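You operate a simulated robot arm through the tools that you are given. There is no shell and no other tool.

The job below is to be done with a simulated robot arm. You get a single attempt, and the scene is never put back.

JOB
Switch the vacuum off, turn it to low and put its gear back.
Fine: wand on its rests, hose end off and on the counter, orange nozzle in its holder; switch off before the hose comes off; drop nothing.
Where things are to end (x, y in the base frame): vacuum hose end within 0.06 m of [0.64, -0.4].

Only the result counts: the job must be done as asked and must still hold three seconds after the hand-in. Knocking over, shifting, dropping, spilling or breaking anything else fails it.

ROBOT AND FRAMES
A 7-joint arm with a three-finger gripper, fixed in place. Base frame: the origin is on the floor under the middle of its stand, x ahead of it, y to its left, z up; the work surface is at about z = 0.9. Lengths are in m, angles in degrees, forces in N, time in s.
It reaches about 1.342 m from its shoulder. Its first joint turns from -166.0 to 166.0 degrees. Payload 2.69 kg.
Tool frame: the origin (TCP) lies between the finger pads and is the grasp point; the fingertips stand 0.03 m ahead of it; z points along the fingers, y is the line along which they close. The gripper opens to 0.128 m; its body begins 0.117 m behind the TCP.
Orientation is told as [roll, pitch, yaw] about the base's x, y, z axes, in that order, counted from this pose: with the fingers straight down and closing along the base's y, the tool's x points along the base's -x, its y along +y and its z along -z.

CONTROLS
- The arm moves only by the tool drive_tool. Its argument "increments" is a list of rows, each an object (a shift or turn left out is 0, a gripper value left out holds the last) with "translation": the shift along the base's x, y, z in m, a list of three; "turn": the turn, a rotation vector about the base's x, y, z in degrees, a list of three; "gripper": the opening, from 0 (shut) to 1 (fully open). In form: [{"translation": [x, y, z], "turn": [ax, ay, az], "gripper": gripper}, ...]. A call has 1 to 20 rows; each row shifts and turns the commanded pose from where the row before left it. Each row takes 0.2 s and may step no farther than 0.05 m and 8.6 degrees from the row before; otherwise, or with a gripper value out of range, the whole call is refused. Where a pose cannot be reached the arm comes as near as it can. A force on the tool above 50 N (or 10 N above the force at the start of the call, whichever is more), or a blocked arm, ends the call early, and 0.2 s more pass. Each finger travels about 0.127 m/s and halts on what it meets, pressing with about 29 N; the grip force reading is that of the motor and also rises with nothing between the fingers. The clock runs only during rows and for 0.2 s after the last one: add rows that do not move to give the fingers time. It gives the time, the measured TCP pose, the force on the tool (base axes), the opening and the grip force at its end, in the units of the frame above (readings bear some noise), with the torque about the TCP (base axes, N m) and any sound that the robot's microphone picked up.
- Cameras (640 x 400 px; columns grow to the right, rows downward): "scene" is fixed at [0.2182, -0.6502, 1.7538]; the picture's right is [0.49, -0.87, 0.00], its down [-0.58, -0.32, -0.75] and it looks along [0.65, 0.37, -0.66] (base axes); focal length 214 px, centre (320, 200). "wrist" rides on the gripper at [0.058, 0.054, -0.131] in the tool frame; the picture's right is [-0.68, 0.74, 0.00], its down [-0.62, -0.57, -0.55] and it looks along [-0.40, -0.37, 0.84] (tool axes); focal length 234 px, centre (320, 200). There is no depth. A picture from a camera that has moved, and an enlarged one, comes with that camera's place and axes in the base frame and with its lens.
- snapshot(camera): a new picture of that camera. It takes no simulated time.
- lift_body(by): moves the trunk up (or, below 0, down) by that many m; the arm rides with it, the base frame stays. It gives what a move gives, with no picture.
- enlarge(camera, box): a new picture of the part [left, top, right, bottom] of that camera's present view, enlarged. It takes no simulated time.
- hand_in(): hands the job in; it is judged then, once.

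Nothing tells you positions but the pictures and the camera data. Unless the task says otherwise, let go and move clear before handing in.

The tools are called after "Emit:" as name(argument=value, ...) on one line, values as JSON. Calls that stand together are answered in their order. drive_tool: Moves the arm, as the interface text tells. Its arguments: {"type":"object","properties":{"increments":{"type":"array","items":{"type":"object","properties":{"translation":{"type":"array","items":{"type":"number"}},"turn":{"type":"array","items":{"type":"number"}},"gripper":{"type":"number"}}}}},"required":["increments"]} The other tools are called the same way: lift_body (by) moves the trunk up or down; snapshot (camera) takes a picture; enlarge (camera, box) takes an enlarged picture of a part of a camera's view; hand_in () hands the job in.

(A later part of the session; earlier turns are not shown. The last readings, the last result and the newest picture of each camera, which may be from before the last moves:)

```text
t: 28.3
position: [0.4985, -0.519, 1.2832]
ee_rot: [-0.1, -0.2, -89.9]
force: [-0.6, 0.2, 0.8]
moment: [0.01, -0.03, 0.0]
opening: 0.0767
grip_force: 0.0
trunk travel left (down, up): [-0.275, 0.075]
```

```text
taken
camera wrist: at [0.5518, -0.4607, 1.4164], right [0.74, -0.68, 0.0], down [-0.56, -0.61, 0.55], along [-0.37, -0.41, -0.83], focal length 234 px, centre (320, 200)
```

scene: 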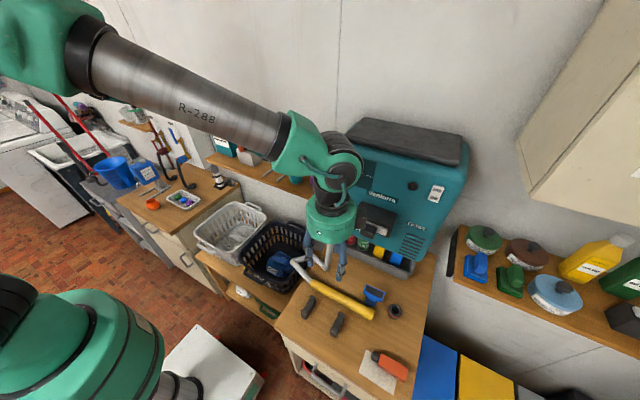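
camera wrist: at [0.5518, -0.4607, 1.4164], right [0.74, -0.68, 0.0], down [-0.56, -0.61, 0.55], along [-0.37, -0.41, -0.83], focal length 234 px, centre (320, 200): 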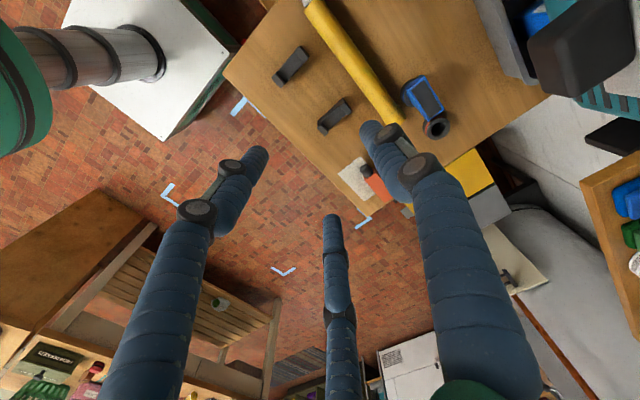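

The tool is yawed -90° over the counter and everything still looks in place. I'll zoom in from both cameras to measure the wand, rests and hose.

Emit:
enlarge(camera="wrist", box=[250, 0, 450, 140])

Emit:
enlarge(camera="scene", box=[280, 240, 400, 340])

```text
2.86 times, centred on (350, 70) of wrist
camera zoom: at [0.5518, -0.4607, 1.4164], right [0.74, -0.68, 0.0], down [-0.56, -0.61, 0.55], along [-0.37, -0.41, -0.83], focal length 669 px, centre (234, 571)
```

zoom: 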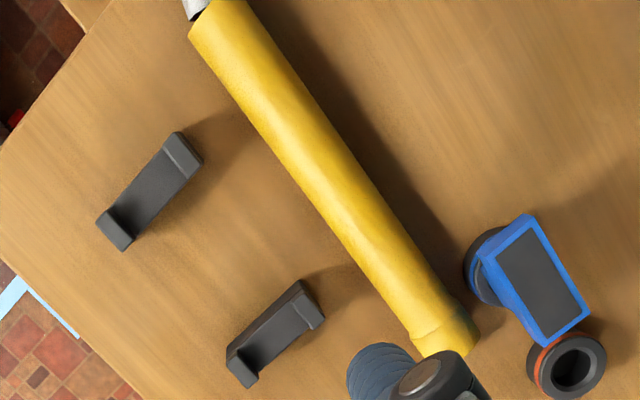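

```text
4.00 times, centred on (340, 290) of scene
camera zoom: at [0.2182, -0.6502, 1.7538], right [0.49, -0.87, 0.0], down [-0.58, -0.32, -0.75], along [0.65, 0.37, -0.66], focal length 858 px, centre (240, -160)
```

zoom: 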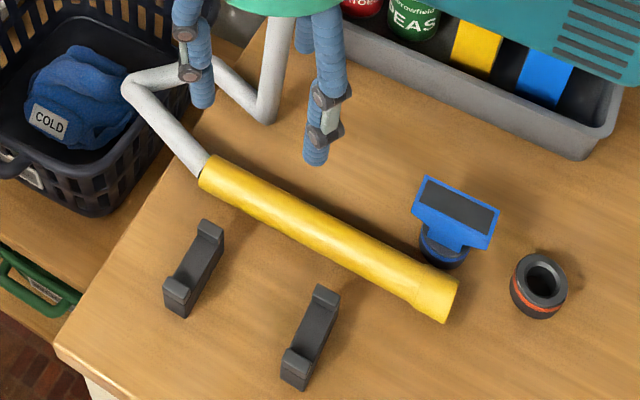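

The wand lies along y at x of about 0.579 (from -0.408 to -0.658, about 34 mm thick), and the rests are at x = 0.492, y of about -0.449 and -0.566. I'll move above the wand's middle, offset so the three-finger triangle closes evenly, and start down.

Emit:
drive_tool(increments=[{"translation": [0.018, -0.003, -0.04], "gripper": 0.7}, {"translation": [0.018, -0.003, -0.04]}, {"translation": [0.018, -0.004, -0.04]}, {"translation": [0.0175, -0.004, -0.04]}, {"translation": [0, 0, -0.04]}, {"translation": [0, 0, -0.04]}, {"translation": [0, 0, 0]}])

Emit:
snapshot(camera="wrist")

Emit:
enlarge(camera="scene", box=[280, 220, 400, 340])

```text
t: 29.9
position: [0.573, -0.5356, 1.0437]
ee_rot: [-0.2, -0.3, -89.7]
force: [0.1, 0.4, -0.7]
moment: [0.08, 0.02, 0.04]
opening: 0.0896
grip_force: 0.0
trunk travel left (down, up): [-0.275, 0.075]
```

```text
taken
camera wrist: at [0.6261, -0.4758, 1.1759], right [0.74, -0.67, 0.0], down [-0.56, -0.62, 0.55], along [-0.37, -0.41, -0.83], focal length 234 px, centre (320, 200)
```

wrist: 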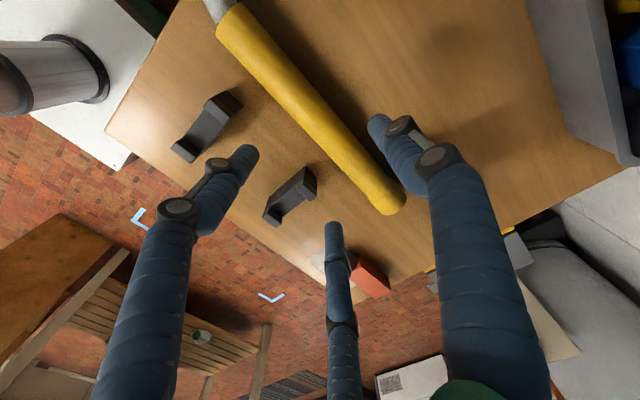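

```text
3.33 times, centred on (340, 280) of scene
camera zoom: at [0.2182, -0.6502, 1.7538], right [0.49, -0.87, 0.0], down [-0.58, -0.32, -0.75], along [0.65, 0.37, -0.66], focal length 715 px, centre (253, -67)
```

zoom: 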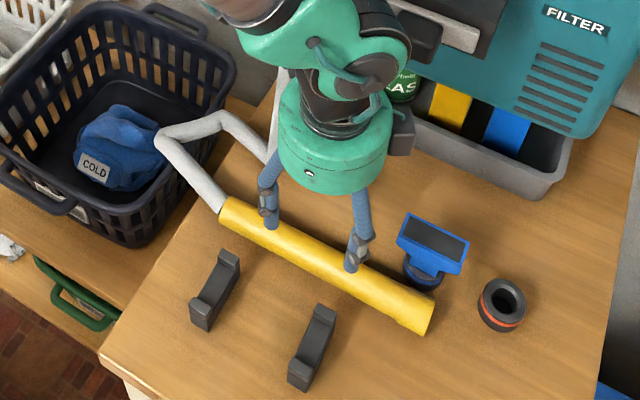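

The gripper is above the wand's middle; I'll check the alignment more closely before the final descent.

Emit:
enlarge(camera="wrist", box=[160, 0, 440, 230])

```text
1.74 times, centred on (300, 115) of wrist
camera zoom: at [0.6261, -0.4758, 1.1759], right [0.74, -0.67, 0.0], down [-0.56, -0.62, 0.55], along [-0.37, -0.41, -0.83], focal length 407 px, centre (355, 348)
```

zoom: 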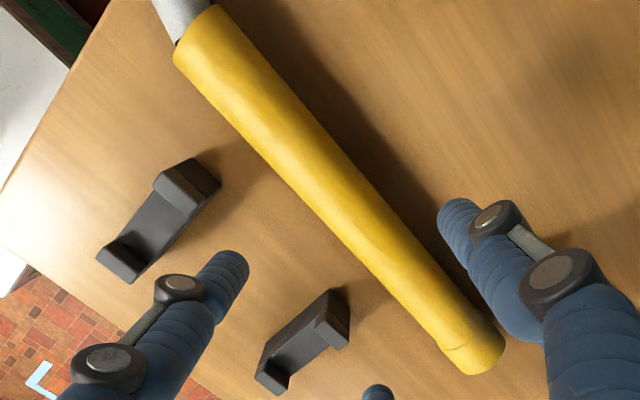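

The wand axis is at x of about 0.579. I'll descend to grip height in slow steps.

Emit:
drive_tool(increments=[{"translation": [-0.003, 0.001, -0.03]}, {"translation": [0, 0, -0.03]}, {"translation": [0, 0, -0.025]}, {"translation": [0, 0, -0.012]}, {"translation": [0, 0, -0.009]}, {"translation": [0, 0, 0]}])

Emit:
snapshot(camera="wrist")

Emit:
enlarge(camera="scene", box=[280, 220, 400, 340])

```text
t: 31.3
position: [0.5662, -0.5323, 0.9383]
ee_rot: [-0.3, -0.1, -89.9]
force: [-0.3, -0.6, 0.0]
moment: [-0.01, 0.0, -0.02]
opening: 0.0894
grip_force: 0.1
trunk travel left (down, up): [-0.275, 0.075]
```

```text
taken
camera wrist: at [0.621, -0.473, 1.0708], right [0.74, -0.67, 0.0], down [-0.56, -0.62, 0.55], along [-0.37, -0.41, -0.83], focal length 234 px, centre (320, 200)
```

wrist: 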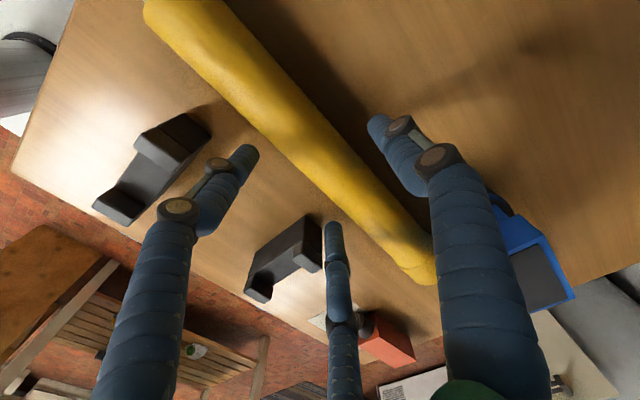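

```text
3.33 times, centred on (340, 280) of scene
camera zoom: at [0.2182, -0.6502, 1.7538], right [0.49, -0.87, 0.0], down [-0.58, -0.32, -0.75], along [0.65, 0.37, -0.66], focal length 715 px, centre (253, -67)
```

zoom: 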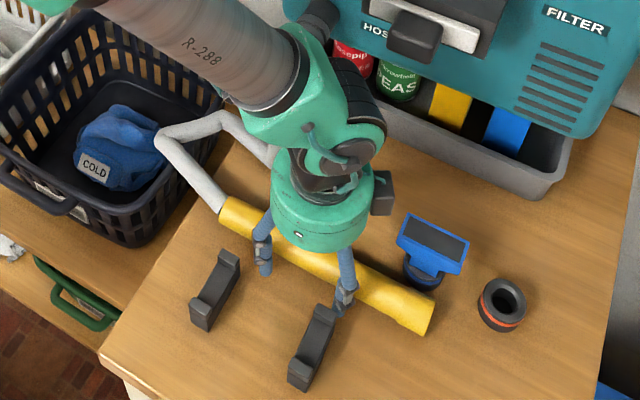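

The fingers straddle the wand without contact. I'll nudge +4 mm in x and close.

Emit:
drive_tool(increments=[{"translation": [0.003, -0.001, -0.001]}, {"gripper": 0.5}, {"gripper": 0.4}, {"gripper": 0.3}, {"gripper": 0.2}, {"gripper": 0.1}])

Emit:
snapshot(camera="wrist")

```text
t: 32.7
position: [0.5703, -0.5333, 0.9391]
ee_rot: [-0.1, -0.3, -89.8]
force: [1.7, 0.6, 1.0]
moment: [0.0, -0.01, -0.04]
opening: 0.0511
grip_force: 28.8
trunk travel left (down, up): [-0.275, 0.075]
```

```text
taken
camera wrist: at [0.6237, -0.4739, 1.0703], right [0.74, -0.67, 0.0], down [-0.56, -0.62, 0.55], along [-0.37, -0.41, -0.83], focal length 234 px, centre (320, 200)
```

wrist: 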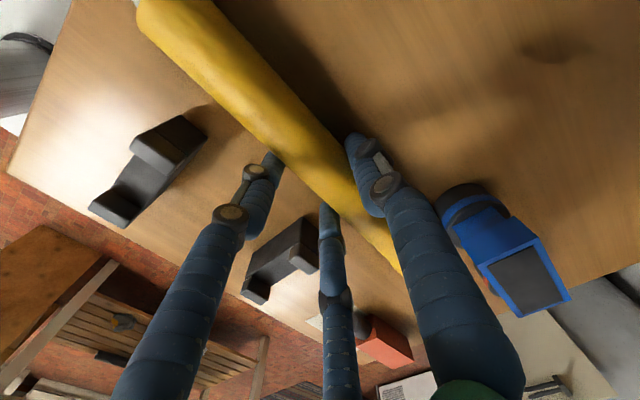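

The fingers closed on the wand at 51 mm as predicted. I'll lift it a little and check that it comes along evenly.

Emit:
drive_tool(increments=[{"gripper": 0}, {"translation": [0, 0, 0.01]}, {"translation": [0, 0, 0.015]}, {"translation": [0, 0, 0.015]}, {"translation": [0, 0, 0.015]}, {"translation": [0, 0, 0]}])

Emit:
snapshot(camera="wrist")

Emit:
enlarge(camera="scene", box=[270, 200, 400, 330])

```text
t: 34.1
position: [0.568, -0.5352, 0.9933]
ee_rot: [-0.1, -0.2, -89.8]
force: [0.1, -0.1, -2.4]
moment: [0.02, 0.0, 0.0]
opening: 0.051
grip_force: 29.4
trunk travel left (down, up): [-0.275, 0.075]
```

```text
taken
camera wrist: at [0.6223, -0.4753, 1.1251], right [0.74, -0.67, 0.0], down [-0.56, -0.62, 0.55], along [-0.37, -0.41, -0.83], focal length 234 px, centre (320, 200)
```

wrist: 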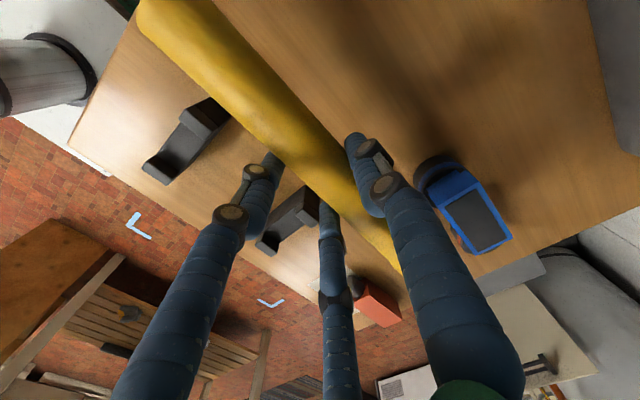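

```text
3.08 times, centred on (335, 265) of scene
camera zoom: at [0.2182, -0.6502, 1.7538], right [0.49, -0.87, 0.0], down [-0.58, -0.32, -0.75], along [0.65, 0.37, -0.66], focal length 660 px, centre (274, 0)
```

zoom: 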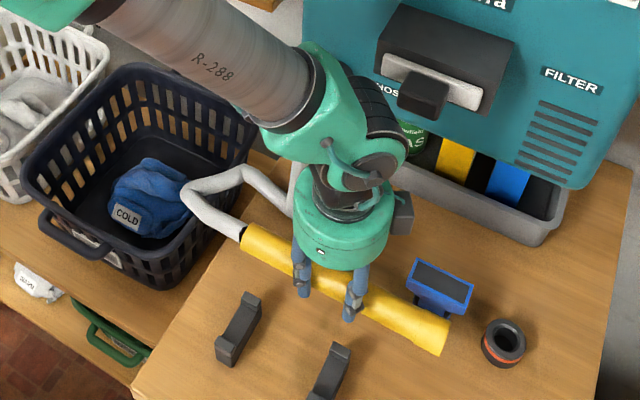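

The wand lifts level and weighs about 2.4 N. I'll raise it a touch more, carry it over the rests and check before lowering.

Emit:
drive_tool(increments=[{"translation": [0, 0, 0.015]}, {"translation": [-0.02, 0.007, 0]}, {"translation": [-0.02, 0.007, 0]}, {"translation": [-0.02, 0.007, 0]}, {"translation": [-0.02, 0.006, 0]}, {"translation": [-0.005, 0, 0]}, {"translation": [0, 0, 0]}])

Emit:
snapshot(camera="wrist")

Emit:
enlarge(camera="scene", box=[270, 220, 400, 340])

```text
t: 35.7
position: [0.4837, -0.5066, 1.0099]
ee_rot: [-0.1, -0.3, -89.7]
force: [0.7, -0.3, -2.2]
moment: [-0.01, 0.01, 0.02]
opening: 0.0511
grip_force: 28.5
trunk travel left (down, up): [-0.275, 0.075]
```

```text
taken
camera wrist: at [0.5375, -0.4467, 1.1407], right [0.74, -0.67, 0.0], down [-0.56, -0.62, 0.55], along [-0.37, -0.41, -0.83], focal length 234 px, centre (320, 200)
```

wrist: 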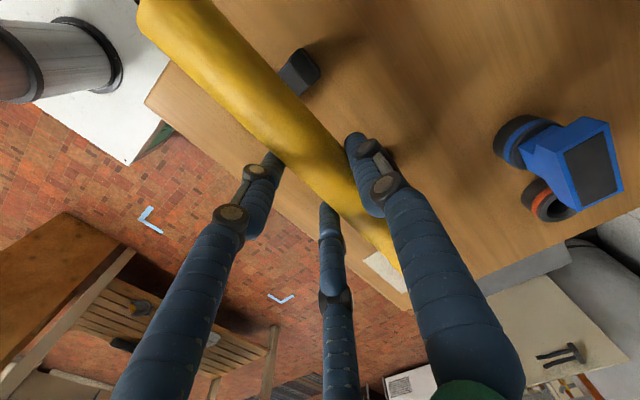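

```text
3.33 times, centred on (335, 280) of scene
camera zoom: at [0.2182, -0.6502, 1.7538], right [0.49, -0.87, 0.0], down [-0.58, -0.32, -0.75], along [0.65, 0.37, -0.66], focal length 715 px, centre (270, -67)
```

zoom: 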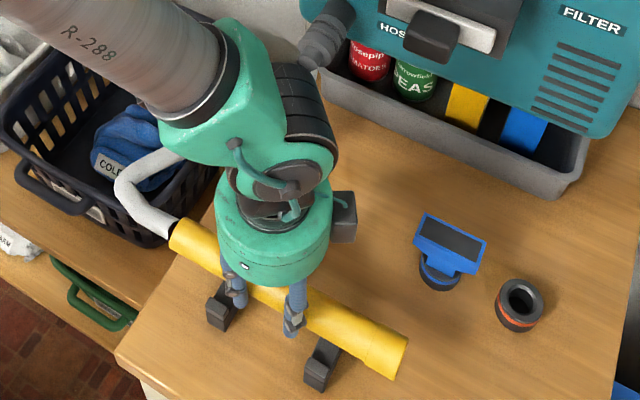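

The wand is above both rests, axis at x of about 0.492. I'll lower it slowly until it takes contact.

Emit:
drive_tool(increments=[{"translation": [0, 0, -0.012]}, {"translation": [0, 0, -0.01]}, {"translation": [0, 0, -0.007]}, {"translation": [0, 0, -0.004]}, {"translation": [0, 0, 0]}])

Emit:
enlarge(camera="scene", box=[290, 265, 380, 335])

Emit:
enlarge(camera="wrist", box=[200, 0, 440, 270])

```text
t: 36.9
position: [0.4846, -0.5067, 0.9742]
ee_rot: [-0.1, -0.2, -89.8]
force: [0.0, 0.6, -2.1]
moment: [0.0, 0.04, 0.02]
opening: 0.0508
grip_force: 29.6
trunk travel left (down, up): [-0.275, 0.075]
```

```text
5.71 times, centred on (335, 300) of scene
camera zoom: at [0.2182, -0.6502, 1.7538], right [0.49, -0.87, 0.0], down [-0.58, -0.32, -0.75], along [0.65, 0.37, -0.66], focal length 1226 px, centre (234, -371)
```

zoom: 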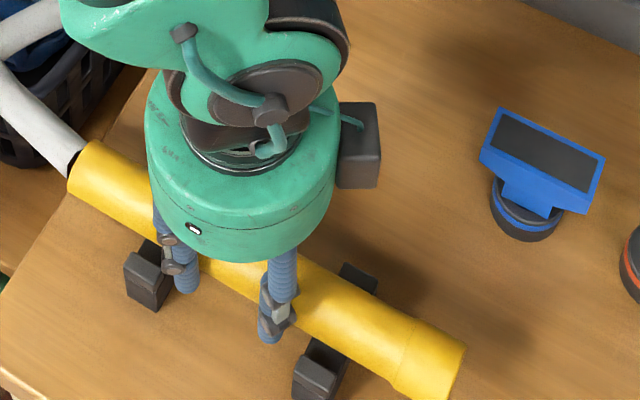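

```text
1.48 times, centred on (320, 135) of wrist
camera zoom: at [0.5378, -0.4476, 1.1071], right [0.74, -0.67, 0.0], down [-0.56, -0.62, 0.55], along [-0.37, -0.41, -0.83], focal length 347 px, centre (320, 296)
```

zoom: 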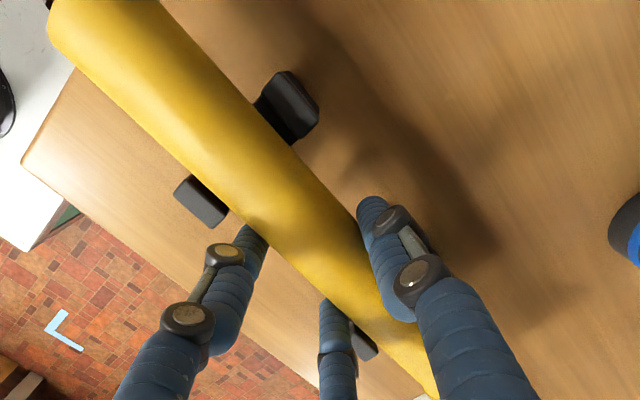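

The wand sits between the lips of both rests. I'll keep lowering in small steps until the weight transfers.

Emit:
drive_tool(increments=[{"translation": [0, 0, -0.003]}, {"translation": [0, 0, -0.003]}, {"translation": [0, 0, -0.002]}, {"translation": [0, 0, 0]}])

```text
t: 37.9
position: [0.4841, -0.5066, 0.9699]
ee_rot: [-0.1, -0.4, -89.8]
force: [-11.2, -3.5, 30.8]
moment: [0.12, 0.06, 0.22]
opening: 0.0513
grip_force: 29.0
trunk travel left (down, up): [-0.275, 0.075]
```

Contact came at about z = 0.970 with roughly 30 N, so I'm pressing. I'll raise 3 mm to relieve the load and look at how it sits.

Emit:
drive_tool(increments=[{"translation": [0, 0, 0.003]}, {"translation": [0, 0, 0]}])

Emit:
enlarge(camera="scene", box=[295, 280, 355, 325])

Emit:
enlarge(camera="wrist", box=[240, 60, 400, 240])

```text
t: 38.5
position: [0.4829, -0.5067, 0.9697]
ee_rot: [-0.2, -0.3, -89.8]
force: [-0.4, -7.6, 7.3]
moment: [-0.64, -0.09, -0.14]
opening: 0.051
grip_force: 29.5
trunk travel left (down, up): [-0.275, 0.075]
```

```text
8.89 times, centred on (325, 302) of scene
camera zoom: at [0.2182, -0.6502, 1.7538], right [0.49, -0.87, 0.0], down [-0.58, -0.32, -0.75], along [0.65, 0.37, -0.66], focal length 1906 px, centre (276, -711)
```

zoom: 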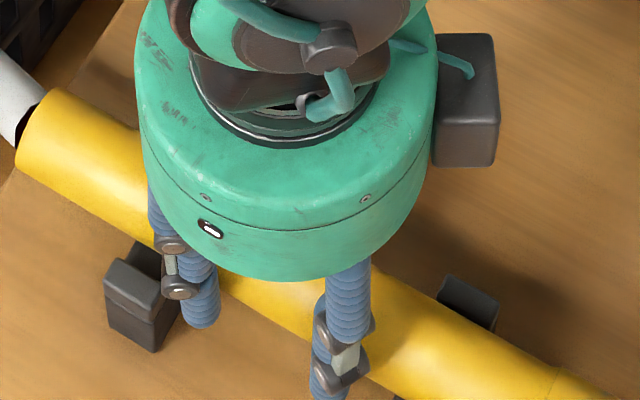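

```text
2.22 times, centred on (320, 150) of wrist
camera zoom: at [0.5376, -0.4469, 1.1015], right [0.74, -0.67, 0.0], down [-0.56, -0.62, 0.55], along [-0.37, -0.41, -0.83], focal length 520 px, centre (320, 311)
```

zoom: 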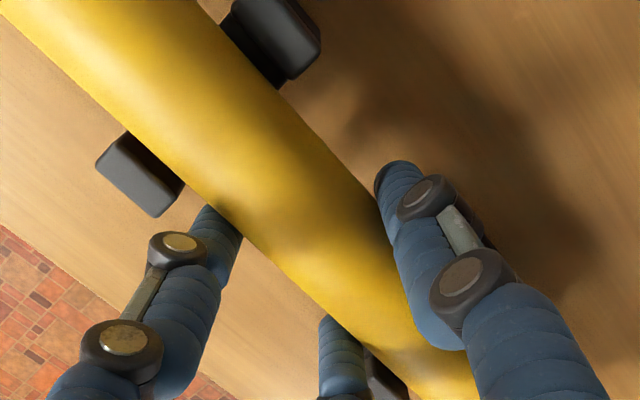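

The wand rests on both saddles between the lips, with only a light load left. I'll open the fingers just a little and then rise straight up.

Emit:
drive_tool(increments=[{"gripper": 0.44}, {"gripper": 0.46}, {"gripper": 0.46}])

Emit:
enlarge(camera="wrist", box=[240, 60, 400, 240])

```text
t: 39.3
position: [0.4835, -0.506, 0.9694]
ee_rot: [-0.1, -0.2, -89.8]
force: [-1.5, 0.1, 1.2]
moment: [0.01, 0.05, 0.02]
opening: 0.0595
grip_force: 0.0
trunk travel left (down, up): [-0.275, 0.075]
```

```text
2.22 times, centred on (320, 150) of wrist
camera zoom: at [0.5376, -0.4468, 1.1018], right [0.74, -0.67, 0.0], down [-0.56, -0.62, 0.55], along [-0.37, -0.41, -0.83], focal length 520 px, centre (320, 311)
```

zoom: 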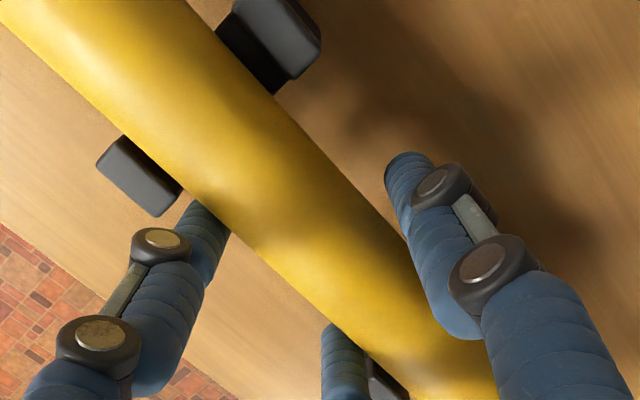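

The grip is released and forces are near zero. I'll shift 2 mm toward -x to clear the pair fingers and lift straight up.

Emit:
drive_tool(increments=[{"translation": [-0.002, 0, 0]}, {"translation": [0, 0, 0.006]}, {"translation": [0, 0, 0.01]}, {"translation": [0, 0, 0.02], "gripper": 0.55}, {"translation": [0, 0, 0.03]}, {"translation": [0, 0, 0.04]}, {"translation": [0, 0, 0.04]}])

Emit:
snapshot(camera="wrist")

Emit:
snapshot(camera="scene")

```text
t: 40.9
position: [0.481, -0.5051, 1.1163]
ee_rot: [-0.2, -0.1, -89.9]
force: [-0.9, 0.0, 0.5]
moment: [-0.04, 0.02, 0.01]
opening: 0.0704
grip_force: 0.1
trunk travel left (down, up): [-0.275, 0.075]
```

```text
taken
camera wrist: at [0.5355, -0.446, 1.249], right [0.74, -0.67, 0.0], down [-0.56, -0.62, 0.55], along [-0.37, -0.41, -0.83], focal length 234 px, centre (320, 200)
```

wrist: 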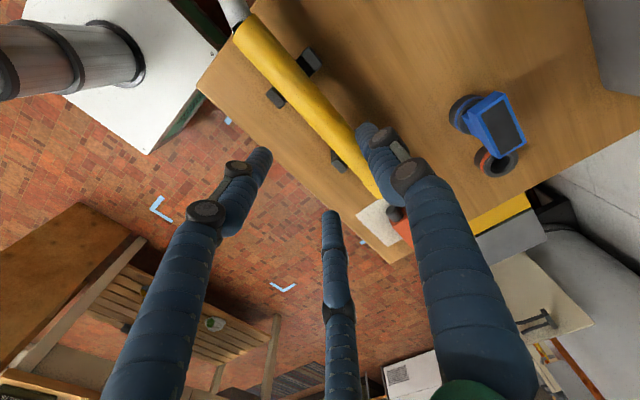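

```text
taken
```

scene: 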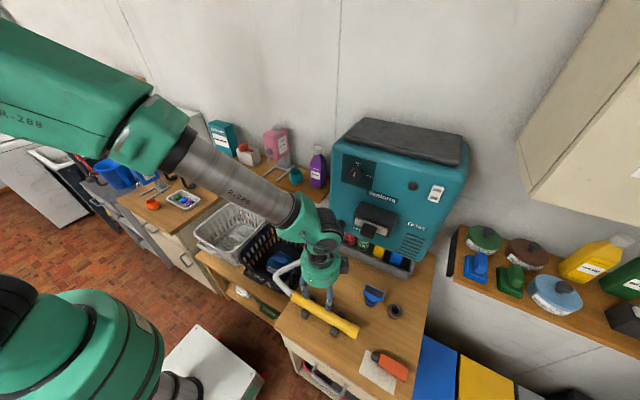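

The wand lies across both rests. Next I'll study the hose cuff and port in detail.

Emit:
enlarge(camera="scene", box=[240, 205, 340, 305])

Emit:
enlarge(camera="scene", box=[315, 205, 365, 245])

```text
4.00 times, centred on (290, 255) of scene
camera zoom: at [0.2182, -0.6502, 1.7538], right [0.49, -0.87, 0.0], down [-0.58, -0.32, -0.75], along [0.65, 0.37, -0.66], focal length 858 px, centre (440, -20)
```

zoom: 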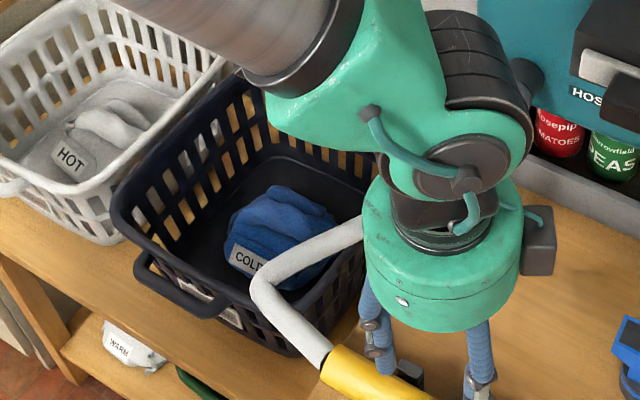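

```text
10.00 times, centred on (340, 225) of scene
camera zoom: at [0.2182, -0.6502, 1.7538], right [0.49, -0.87, 0.0], down [-0.58, -0.32, -0.75], along [0.65, 0.37, -0.66], focal length 2145 px, centre (120, -50)
```

zoom: 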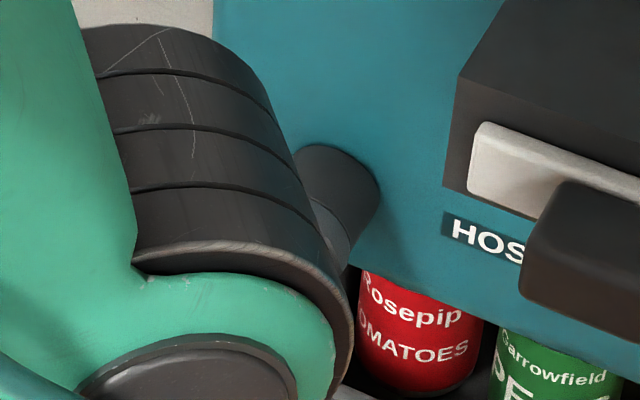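

The cuff is short and its axis runs along x, so the best grip is coaxial: tool level pointing +x with one finger on top and the hose passing down between the two lower fingers. Pitching -90° from the current yaw gives exactly that, so I'll raise and pitch now.

Emit:
drive_tool(increments=[{"translation": [0, 0, 0.04]}, {"translation": [0, 0, 0.04]}, {"translation": [0.005, 0.002, 0.01], "turn": [0, -8.2, 0]}, {"translation": [0.005, 0.002, 0.01], "turn": [0, -8.2, 0]}, {"translation": [0.005, 0.002, 0.01], "turn": [0, -8.2, 0]}, {"translation": [0.005, 0.002, 0], "turn": [0, -8.2, 0]}, {"translation": [0.005, 0.002, 0], "turn": [0, -8.2, 0]}, {"translation": [0.005, 0.002, 0], "turn": [0, -8.2, 0]}, {"translation": [0.005, 0.002, 0], "turn": [0, -8.2, 0]}, {"translation": [0.005, 0.002, 0], "turn": [0, -8.2, 0]}, {"translation": [0.005, 0.002, 0], "turn": [0, -8.2, 0]}, {"translation": [0.005, 0.002, 0], "turn": [0, -8.2, 0]}, {"translation": [0.005, 0.002, 0], "turn": [0, -8.0, 0]}, {"gripper": 0.75}])

Emit:
snapshot(camera="wrist")

Emit:
snapshot(camera="scene")

```text
t: 43.9
position: [0.5375, -0.4851, 1.2255]
ee_rot: [89.9, -0.2, -90.2]
force: [1.1, -0.2, -0.5]
moment: [-0.04, -0.03, 0.05]
opening: 0.096
grip_force: 0.1
trunk travel left (down, up): [-0.275, 0.075]
```

```text
taken
camera wrist: at [0.4073, -0.4257, 1.2805], right [0.0, -0.67, 0.74], down [-0.55, -0.62, -0.56], along [0.83, -0.41, -0.37], focal length 234 px, centre (320, 200)
```

wrist: 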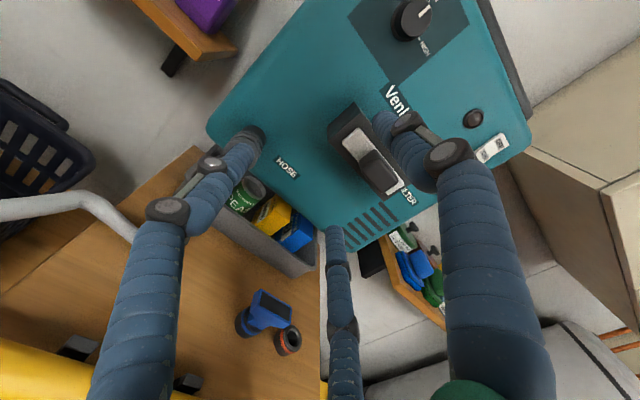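

```text
taken
```

scene: 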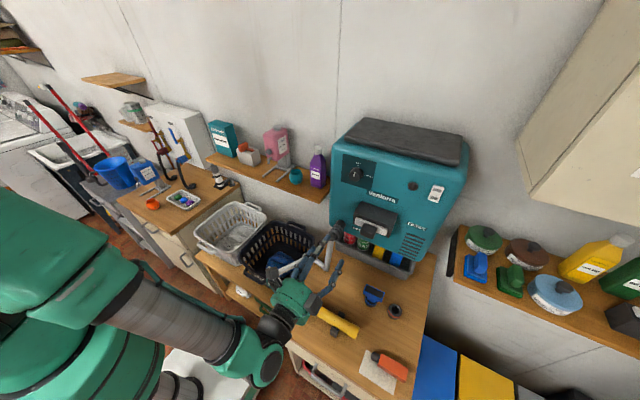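

The tool is level, one finger on top. The cuff is visible in the scene view; I'll zoom in on it from both cameras.

Emit:
enlarge(camera="scene", box=[270, 205, 370, 305])

Emit:
enlarge(camera="scene", box=[315, 215, 350, 240])

Emit:
enlarge(camera="wrist", box=[180, 90, 320, 210])

```text
4.00 times, centred on (320, 255) of scene
camera zoom: at [0.2182, -0.6502, 1.7538], right [0.49, -0.87, 0.0], down [-0.58, -0.32, -0.75], along [0.65, 0.37, -0.66], focal length 858 px, centre (320, -20)
```

zoom: 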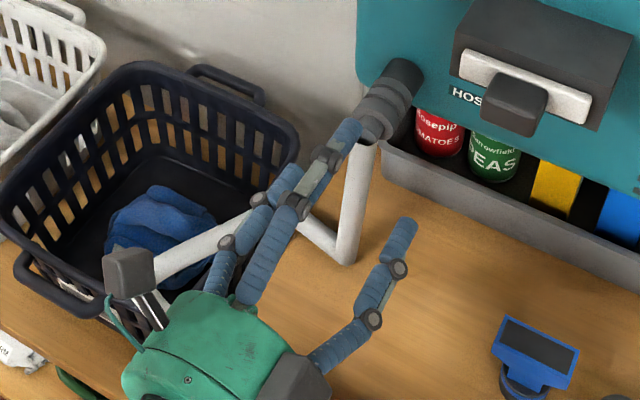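

```text
16.00 times, centred on (332, 228) of scene
camera zoom: at [0.2182, -0.6502, 1.7538], right [0.49, -0.87, 0.0], down [-0.58, -0.32, -0.75], along [0.65, 0.37, -0.66], focal length 3432 px, centre (120, -240)
```

zoom: 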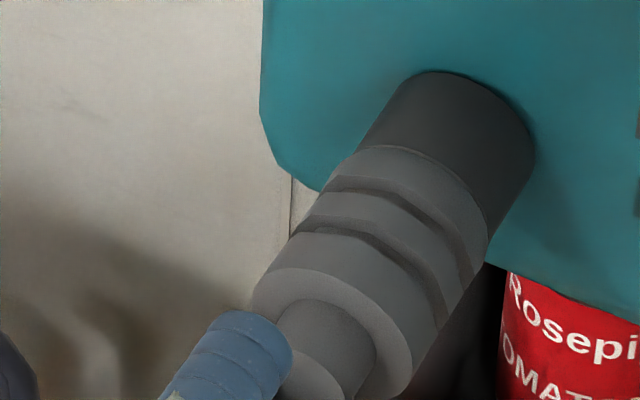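

```text
3.33 times, centred on (250, 150) of wrist
camera zoom: at [0.4073, -0.4257, 1.2805], right [0.0, -0.67, 0.74], down [-0.55, -0.62, -0.56], along [0.83, -0.41, -0.37], focal length 781 px, centre (553, 367)
```

zoom: 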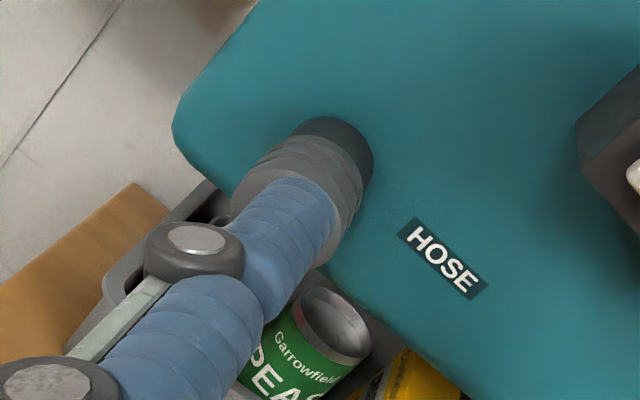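

I place the cuff axis at y of about -0.443 and z of about 1.125, with the cuff between x = 0.688 and 0.737 and the hose hanging from x of about 0.67. I'll line up in front of it and recheck.

Emit:
drive_tool(increments=[{"translation": [0, 0.014, -0.033]}, {"translation": [0, 0.014, -0.033]}, {"translation": [0, 0.014, -0.034]}, {"translation": [0.03, 0, 0]}, {"translation": [0.03, 0, 0]}, {"translation": [0, 0, 0]}])

Emit:
snapshot(camera="wrist")

Emit:
enlarge(camera="scene", box=[280, 200, 360, 270])

```text
t: 45.3
position: [0.5971, -0.4432, 1.124]
ee_rot: [90.0, -0.2, -90.2]
force: [0.1, 0.1, 0.4]
moment: [0.0, -0.01, -0.03]
opening: 0.096
grip_force: 0.1
trunk travel left (down, up): [-0.275, 0.075]
```

```text
taken
camera wrist: at [0.4664, -0.3833, 1.1791], right [0.0, -0.67, 0.74], down [-0.55, -0.62, -0.56], along [0.83, -0.41, -0.37], focal length 234 px, centre (320, 200)
```

wrist: 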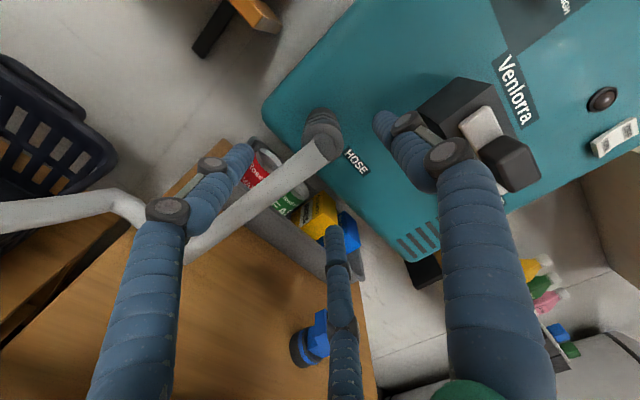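

```text
5.71 times, centred on (320, 235) of scene
camera zoom: at [0.2182, -0.6502, 1.7538], right [0.49, -0.87, 0.0], down [-0.58, -0.32, -0.75], along [0.65, 0.37, -0.66], focal length 1226 px, centre (320, 0)
```

zoom: 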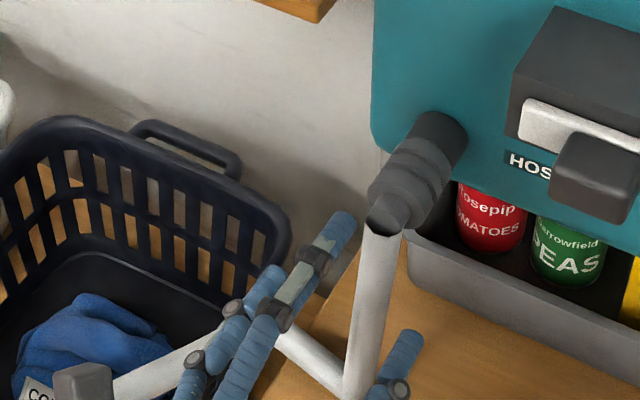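

The hose hangs neatly in the gap between the two lower fingers. I'll zoom in to refine the cuff's centre.

Emit:
enlarge(camera="wrist", box=[270, 80, 390, 190])

Emit:
enlarge(camera="scene", box=[315, 215, 350, 240])

```text
3.64 times, centred on (330, 135) of wrist
camera zoom: at [0.4664, -0.3833, 1.1791], right [0.0, -0.67, 0.74], down [-0.55, -0.62, -0.56], along [0.83, -0.41, -0.37], focal length 852 px, centre (284, 436)
```

zoom: 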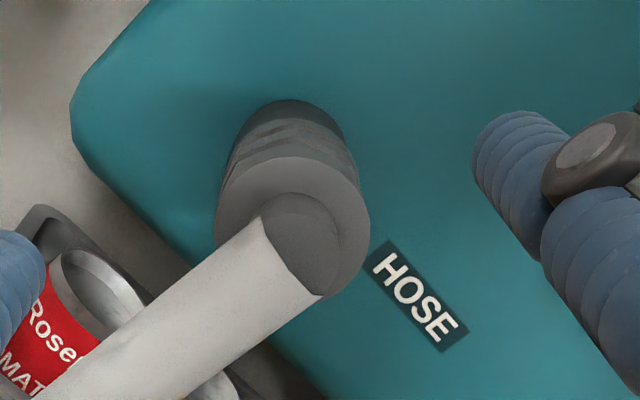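

```text
16.00 times, centred on (332, 228) of scene
camera zoom: at [0.2182, -0.6502, 1.7538], right [0.49, -0.87, 0.0], down [-0.58, -0.32, -0.75], along [0.65, 0.37, -0.66], focal length 3432 px, centre (120, -240)
```

zoom: 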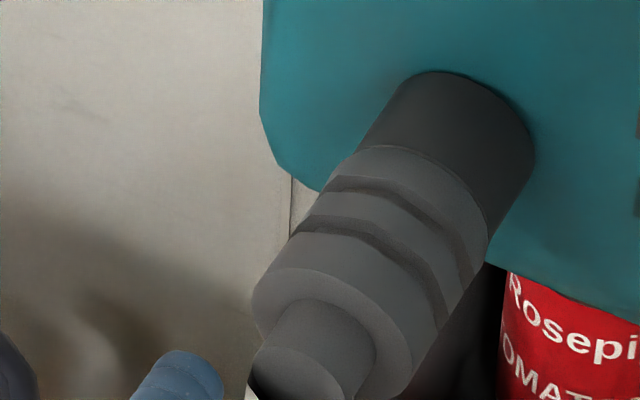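

The cuff axis checks out at (y, z) = (-0.444, 1.126). I'll advance over it in steps.

Emit:
drive_tool(increments=[{"translation": [0.03, -0.0005, 0.002]}, {"translation": [0.03, 0, 0]}, {"translation": [0.025, 0, 0]}, {"translation": [0.015, 0, 0]}, {"translation": [0.006, 0, 0]}, {"translation": [0, 0, 0]}])

Emit:
snapshot(camera="wrist")

Emit:
enlarge(camera="scene", box=[290, 200, 360, 260])

```text
t: 46.7
position: [0.7044, -0.4434, 1.1293]
ee_rot: [89.8, -0.1, -90.2]
force: [-0.6, 0.2, 0.8]
moment: [-0.01, 0.03, -0.01]
opening: 0.0959
grip_force: 0.1
trunk travel left (down, up): [-0.275, 0.075]
```

```text
taken
camera wrist: at [0.5727, -0.3838, 1.1835], right [0.0, -0.67, 0.74], down [-0.55, -0.62, -0.56], along [0.83, -0.41, -0.37], focal length 234 px, centre (320, 200)
```

wrist: 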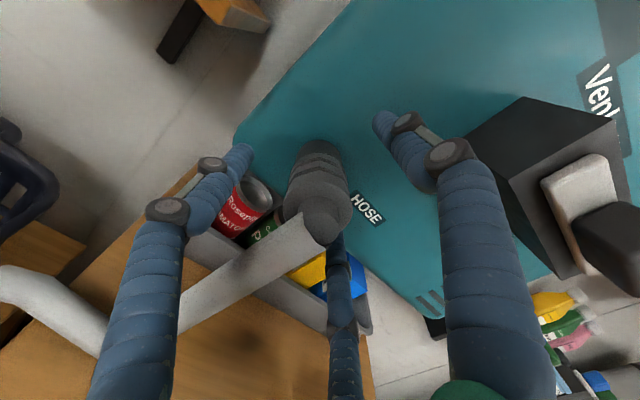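

```text
6.67 times, centred on (325, 230) of scene
camera zoom: at [0.2182, -0.6502, 1.7538], right [0.49, -0.87, 0.0], down [-0.58, -0.32, -0.75], along [0.65, 0.37, -0.66], focal length 1430 px, centre (287, 0)
```

zoom: 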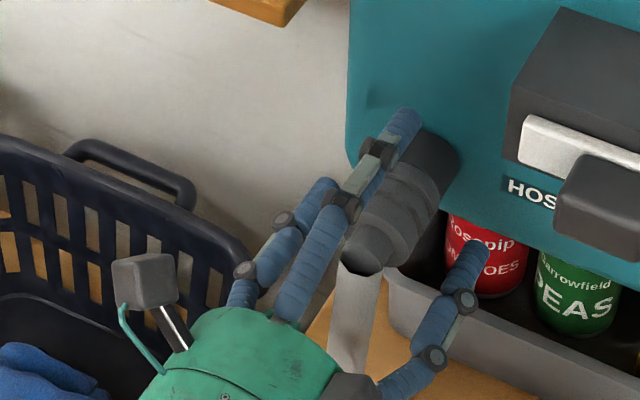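

The three fingers surround the cuff with the hose free in the gap. I'll close on it.

Emit:
drive_tool(increments=[{"translation": [0, 0, -0.002], "gripper": 0.5}, {"gripper": 0.35}, {"gripper": 0.25}, {"gripper": 0.15}, {"gripper": 0}, {"gripper": 0}])

Emit:
snapshot(camera="wrist")

Emit:
enlarge(camera="scene", box=[290, 200, 360, 260])

```text
t: 48.1
position: [0.7025, -0.4443, 1.126]
ee_rot: [89.9, 0.0, -90.1]
force: [-0.9, -13.1, -0.3]
moment: [0.02, 0.02, -0.31]
opening: 0.0389
grip_force: 29.1
trunk travel left (down, up): [-0.275, 0.075]
```

```text
taken
camera wrist: at [0.5723, -0.3853, 1.1811], right [0.0, -0.67, 0.74], down [-0.55, -0.61, -0.56], along [0.83, -0.41, -0.37], focal length 234 px, centre (320, 200)
```

wrist: 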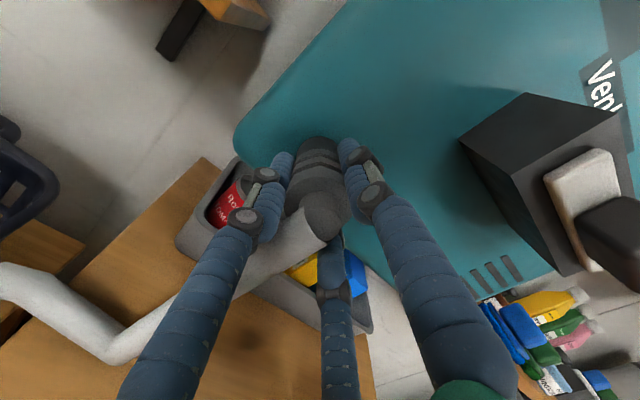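

```text
6.67 times, centred on (325, 230) of scene
camera zoom: at [0.2182, -0.6502, 1.7538], right [0.49, -0.87, 0.0], down [-0.58, -0.32, -0.75], along [0.65, 0.37, -0.66], focal length 1430 px, centre (287, 0)
```

zoom: 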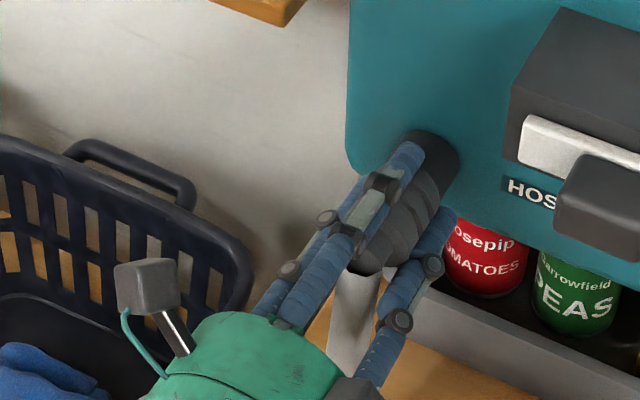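

The cuff is held. I'll ease the small side load and pull straight back along -x.

Emit:
drive_tool(increments=[{"translation": [0, -0.001, 0]}, {"translation": [-0.005, 0, 0]}, {"translation": [-0.005, 0, 0]}, {"translation": [-0.005, 0, 0]}])

Emit:
enlarge(camera="scene", box=[290, 200, 360, 260])

```text
t: 49.1
position: [0.6879, -0.4449, 1.1263]
ee_rot: [89.8, -0.1, -90.1]
force: [-0.1, 0.0, 0.4]
moment: [-0.01, 0.01, 0.01]
opening: 0.0389
grip_force: 29.2
trunk travel left (down, up): [-0.275, 0.075]
```

```text
6.67 times, centred on (325, 230) of scene
camera zoom: at [0.2182, -0.6502, 1.7538], right [0.49, -0.87, 0.0], down [-0.58, -0.32, -0.75], along [0.65, 0.37, -0.66], focal length 1430 px, centre (287, 0)
```

zoom: 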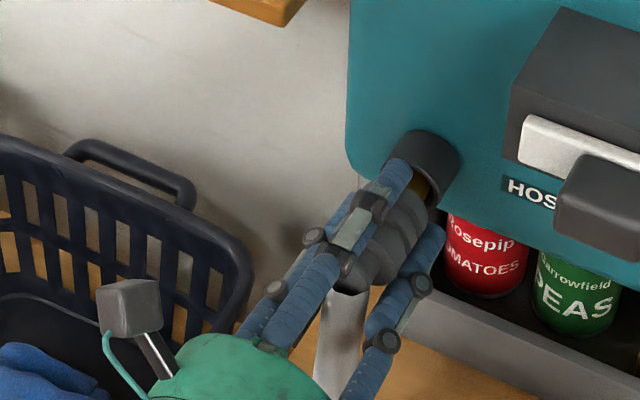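

The cuff is separating from the port with almost no force. I'll keep pulling straight back until it's well clear.

Emit:
drive_tool(increments=[{"translation": [-0.01, 0, 0]}, {"translation": [-0.015, 0, 0]}, {"translation": [-0.015, 0, 0]}, {"translation": [-0.015, 0, 0]}, {"translation": [-0.01, 0, 0]}, {"translation": [0, 0, 0]}])

Emit:
snapshot(camera="wrist")

Emit:
enlarge(camera="scene", box=[250, 190, 410, 340])

```text
t: 50.5
position: [0.6221, -0.4455, 1.1259]
ee_rot: [89.8, -0.2, -90.2]
force: [-0.7, -0.3, -0.5]
moment: [0.01, 0.02, 0.0]
opening: 0.039
grip_force: 29.1
trunk travel left (down, up): [-0.275, 0.075]
```

```text
taken
camera wrist: at [0.4919, -0.3858, 1.1812], right [0.0, -0.67, 0.74], down [-0.55, -0.62, -0.56], along [0.83, -0.41, -0.37], focal length 234 px, centre (320, 200)
```

wrist: 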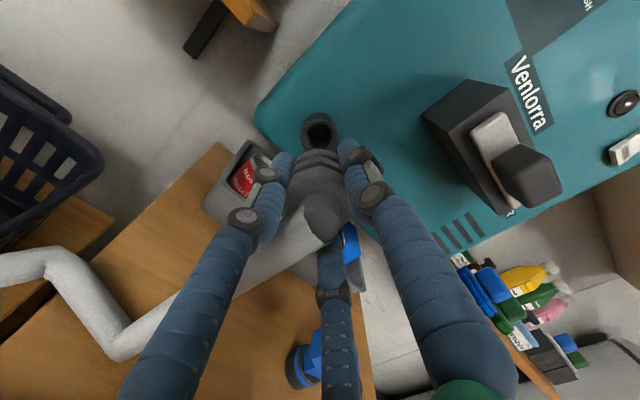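

```text
2.67 times, centred on (330, 265) of scene
camera zoom: at [0.2182, -0.6502, 1.7538], right [0.49, -0.87, 0.0], down [-0.58, -0.32, -0.75], along [0.65, 0.37, -0.66], focal length 572 px, centre (293, 27)
```

zoom: 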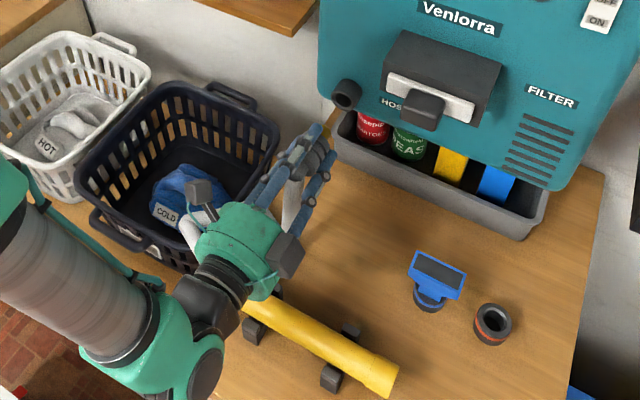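

The hose end is off and held, mouth 3 cm ahead of the tool point. To lay it down naturally, with the hose running off toward +y, I'll yaw the tool by about -70° and then tilt it down; first part of the yaw now.

Emit:
drive_tool(increments=[{"translation": [0, 0, 0], "turn": [0, 0, -8]}, {"translation": [0, 0, 0], "turn": [0, 0, -8]}, {"translation": [0, 0, 0], "turn": [0, 0, -8]}, {"translation": [0, 0, 0], "turn": [0, 0, -8]}, {"translation": [0, 0, 0]}])

Emit:
snapshot(camera="wrist")

Emit:
snapshot(camera="scene")

```text
t: 51.7
position: [0.6222, -0.4446, 1.1278]
ee_rot: [89.9, -0.3, -116.4]
force: [-1.2, 0.2, -0.6]
moment: [0.01, 0.03, -0.01]
opening: 0.0391
grip_force: 28.7
out of reach, approached as far as the arm can: row 4
trunk travel left (down, up): [-0.275, 0.075]
```

```text
taken
camera wrist: at [0.5314, -0.3341, 1.183], right [-0.3, -0.6, 0.74], down [-0.77, -0.31, -0.56], along [0.57, -0.74, -0.37], focal length 234 px, centre (320, 200)
```

wrist: 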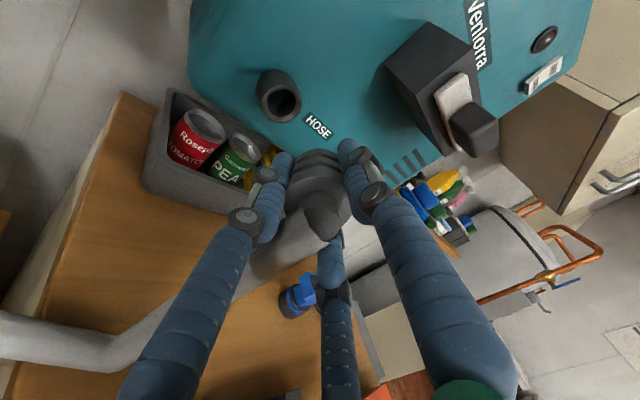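

```text
taken
```

scene: 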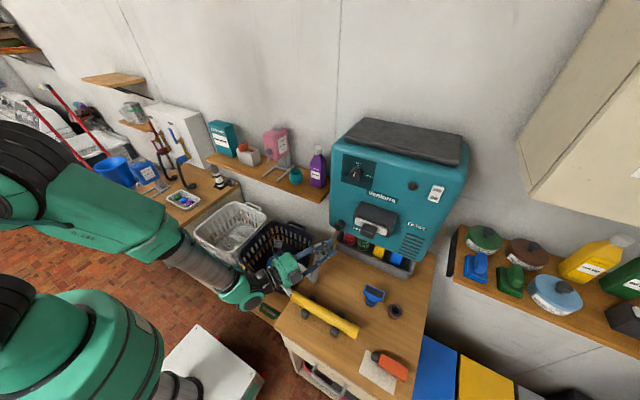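

The yaw hit a limit at about -26°, so I'll tilt the tool down from here, which should free the wrist.

Emit:
drive_tool(increments=[{"turn": [3.5, 7.2, 0]}, {"turn": [3.5, 7.2, 0]}, {"turn": [3.5, 7.2, 0]}, {"turn": [3.5, 7.2, 0]}, {"turn": [3.5, 7.2, 0]}, {"translation": [0, 0, 0]}])

Emit:
snapshot(camera="wrist")

Emit:
snapshot(camera="scene")

```text
t: 53.1
position: [0.6239, -0.4435, 1.1259]
ee_rot: [49.7, -0.6, -116.1]
force: [0.0, 0.0, -1.2]
moment: [-0.02, 0.01, -0.04]
opening: 0.0389
grip_force: 29.0
trunk travel left (down, up): [-0.275, 0.075]
```

```text
taken
camera wrist: at [0.5904, -0.3615, 1.2518], right [0.13, -0.81, 0.57], down [-0.98, -0.21, -0.07], along [0.18, -0.54, -0.82], focal length 234 px, centre (320, 200)
```

wrist: 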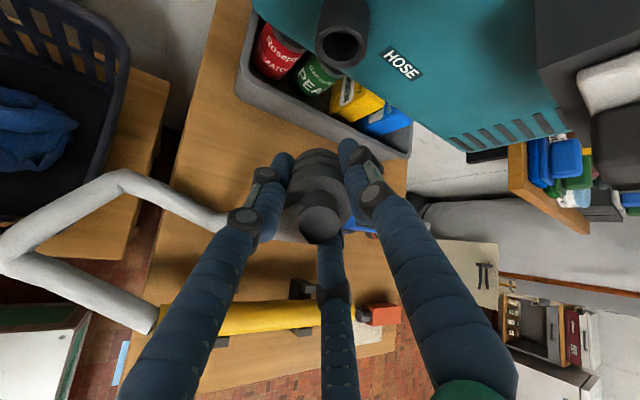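

```text
taken
```

scene: 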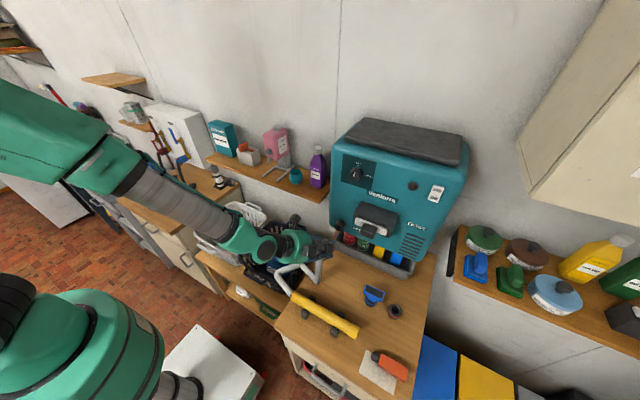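

Now tilted 40° down, and the hose loops nicely out to the +y side. I'll try adding more yaw so the nose points closer to +y.

Emit:
drive_tool(increments=[{"turn": [0, 0, -8]}, {"turn": [0, 0, -8]}, {"turn": [0, 0, -8]}, {"turn": [0, 0, -8]}, {"turn": [0, 0, 0]}])

Emit:
snapshot(camera="wrist")

Emit:
enlarge(camera="scene", box=[200, 190, 420, 340])

```text
t: 54.3
position: [0.5993, -0.4775, 1.138]
ee_rot: [46.8, 2.9, -132.9]
force: [-0.5, 0.2, -1.6]
moment: [-0.05, -0.01, -0.04]
opening: 0.0393
grip_force: 28.7
out of reach, approached as far as the arm can: row 2, 3, 4
trunk travel left (down, up): [-0.275, 0.075]
```

```text
taken
camera wrist: at [0.5912, -0.3981, 1.2706], right [-0.11, -0.86, 0.5], down [-0.99, 0.09, -0.07], along [0.01, -0.51, -0.86], focal length 234 px, centre (320, 200)
```

wrist: 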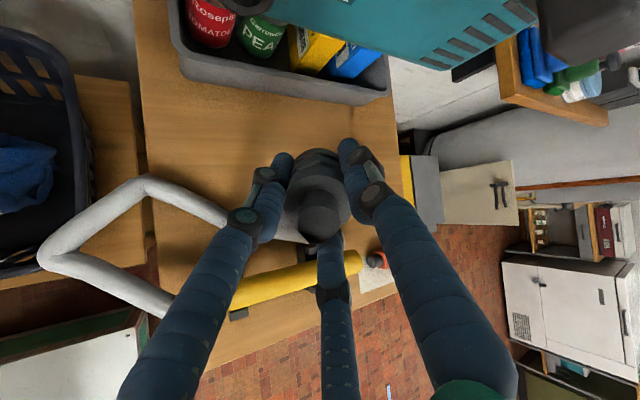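

```text
2.67 times, centred on (310, 265) of scene
camera zoom: at [0.2182, -0.6502, 1.7538], right [0.49, -0.87, 0.0], down [-0.58, -0.32, -0.75], along [0.65, 0.37, -0.66], focal length 572 px, centre (347, 27)
```

zoom: 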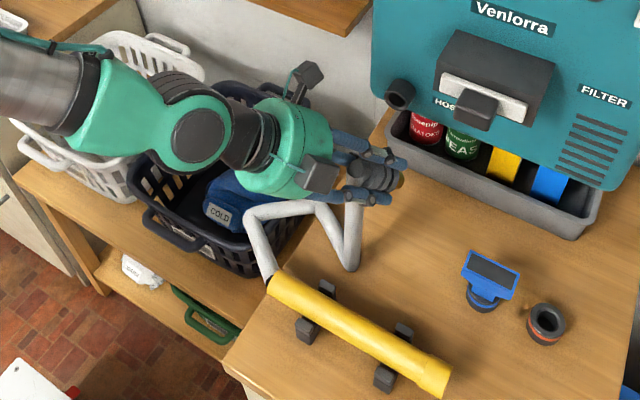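

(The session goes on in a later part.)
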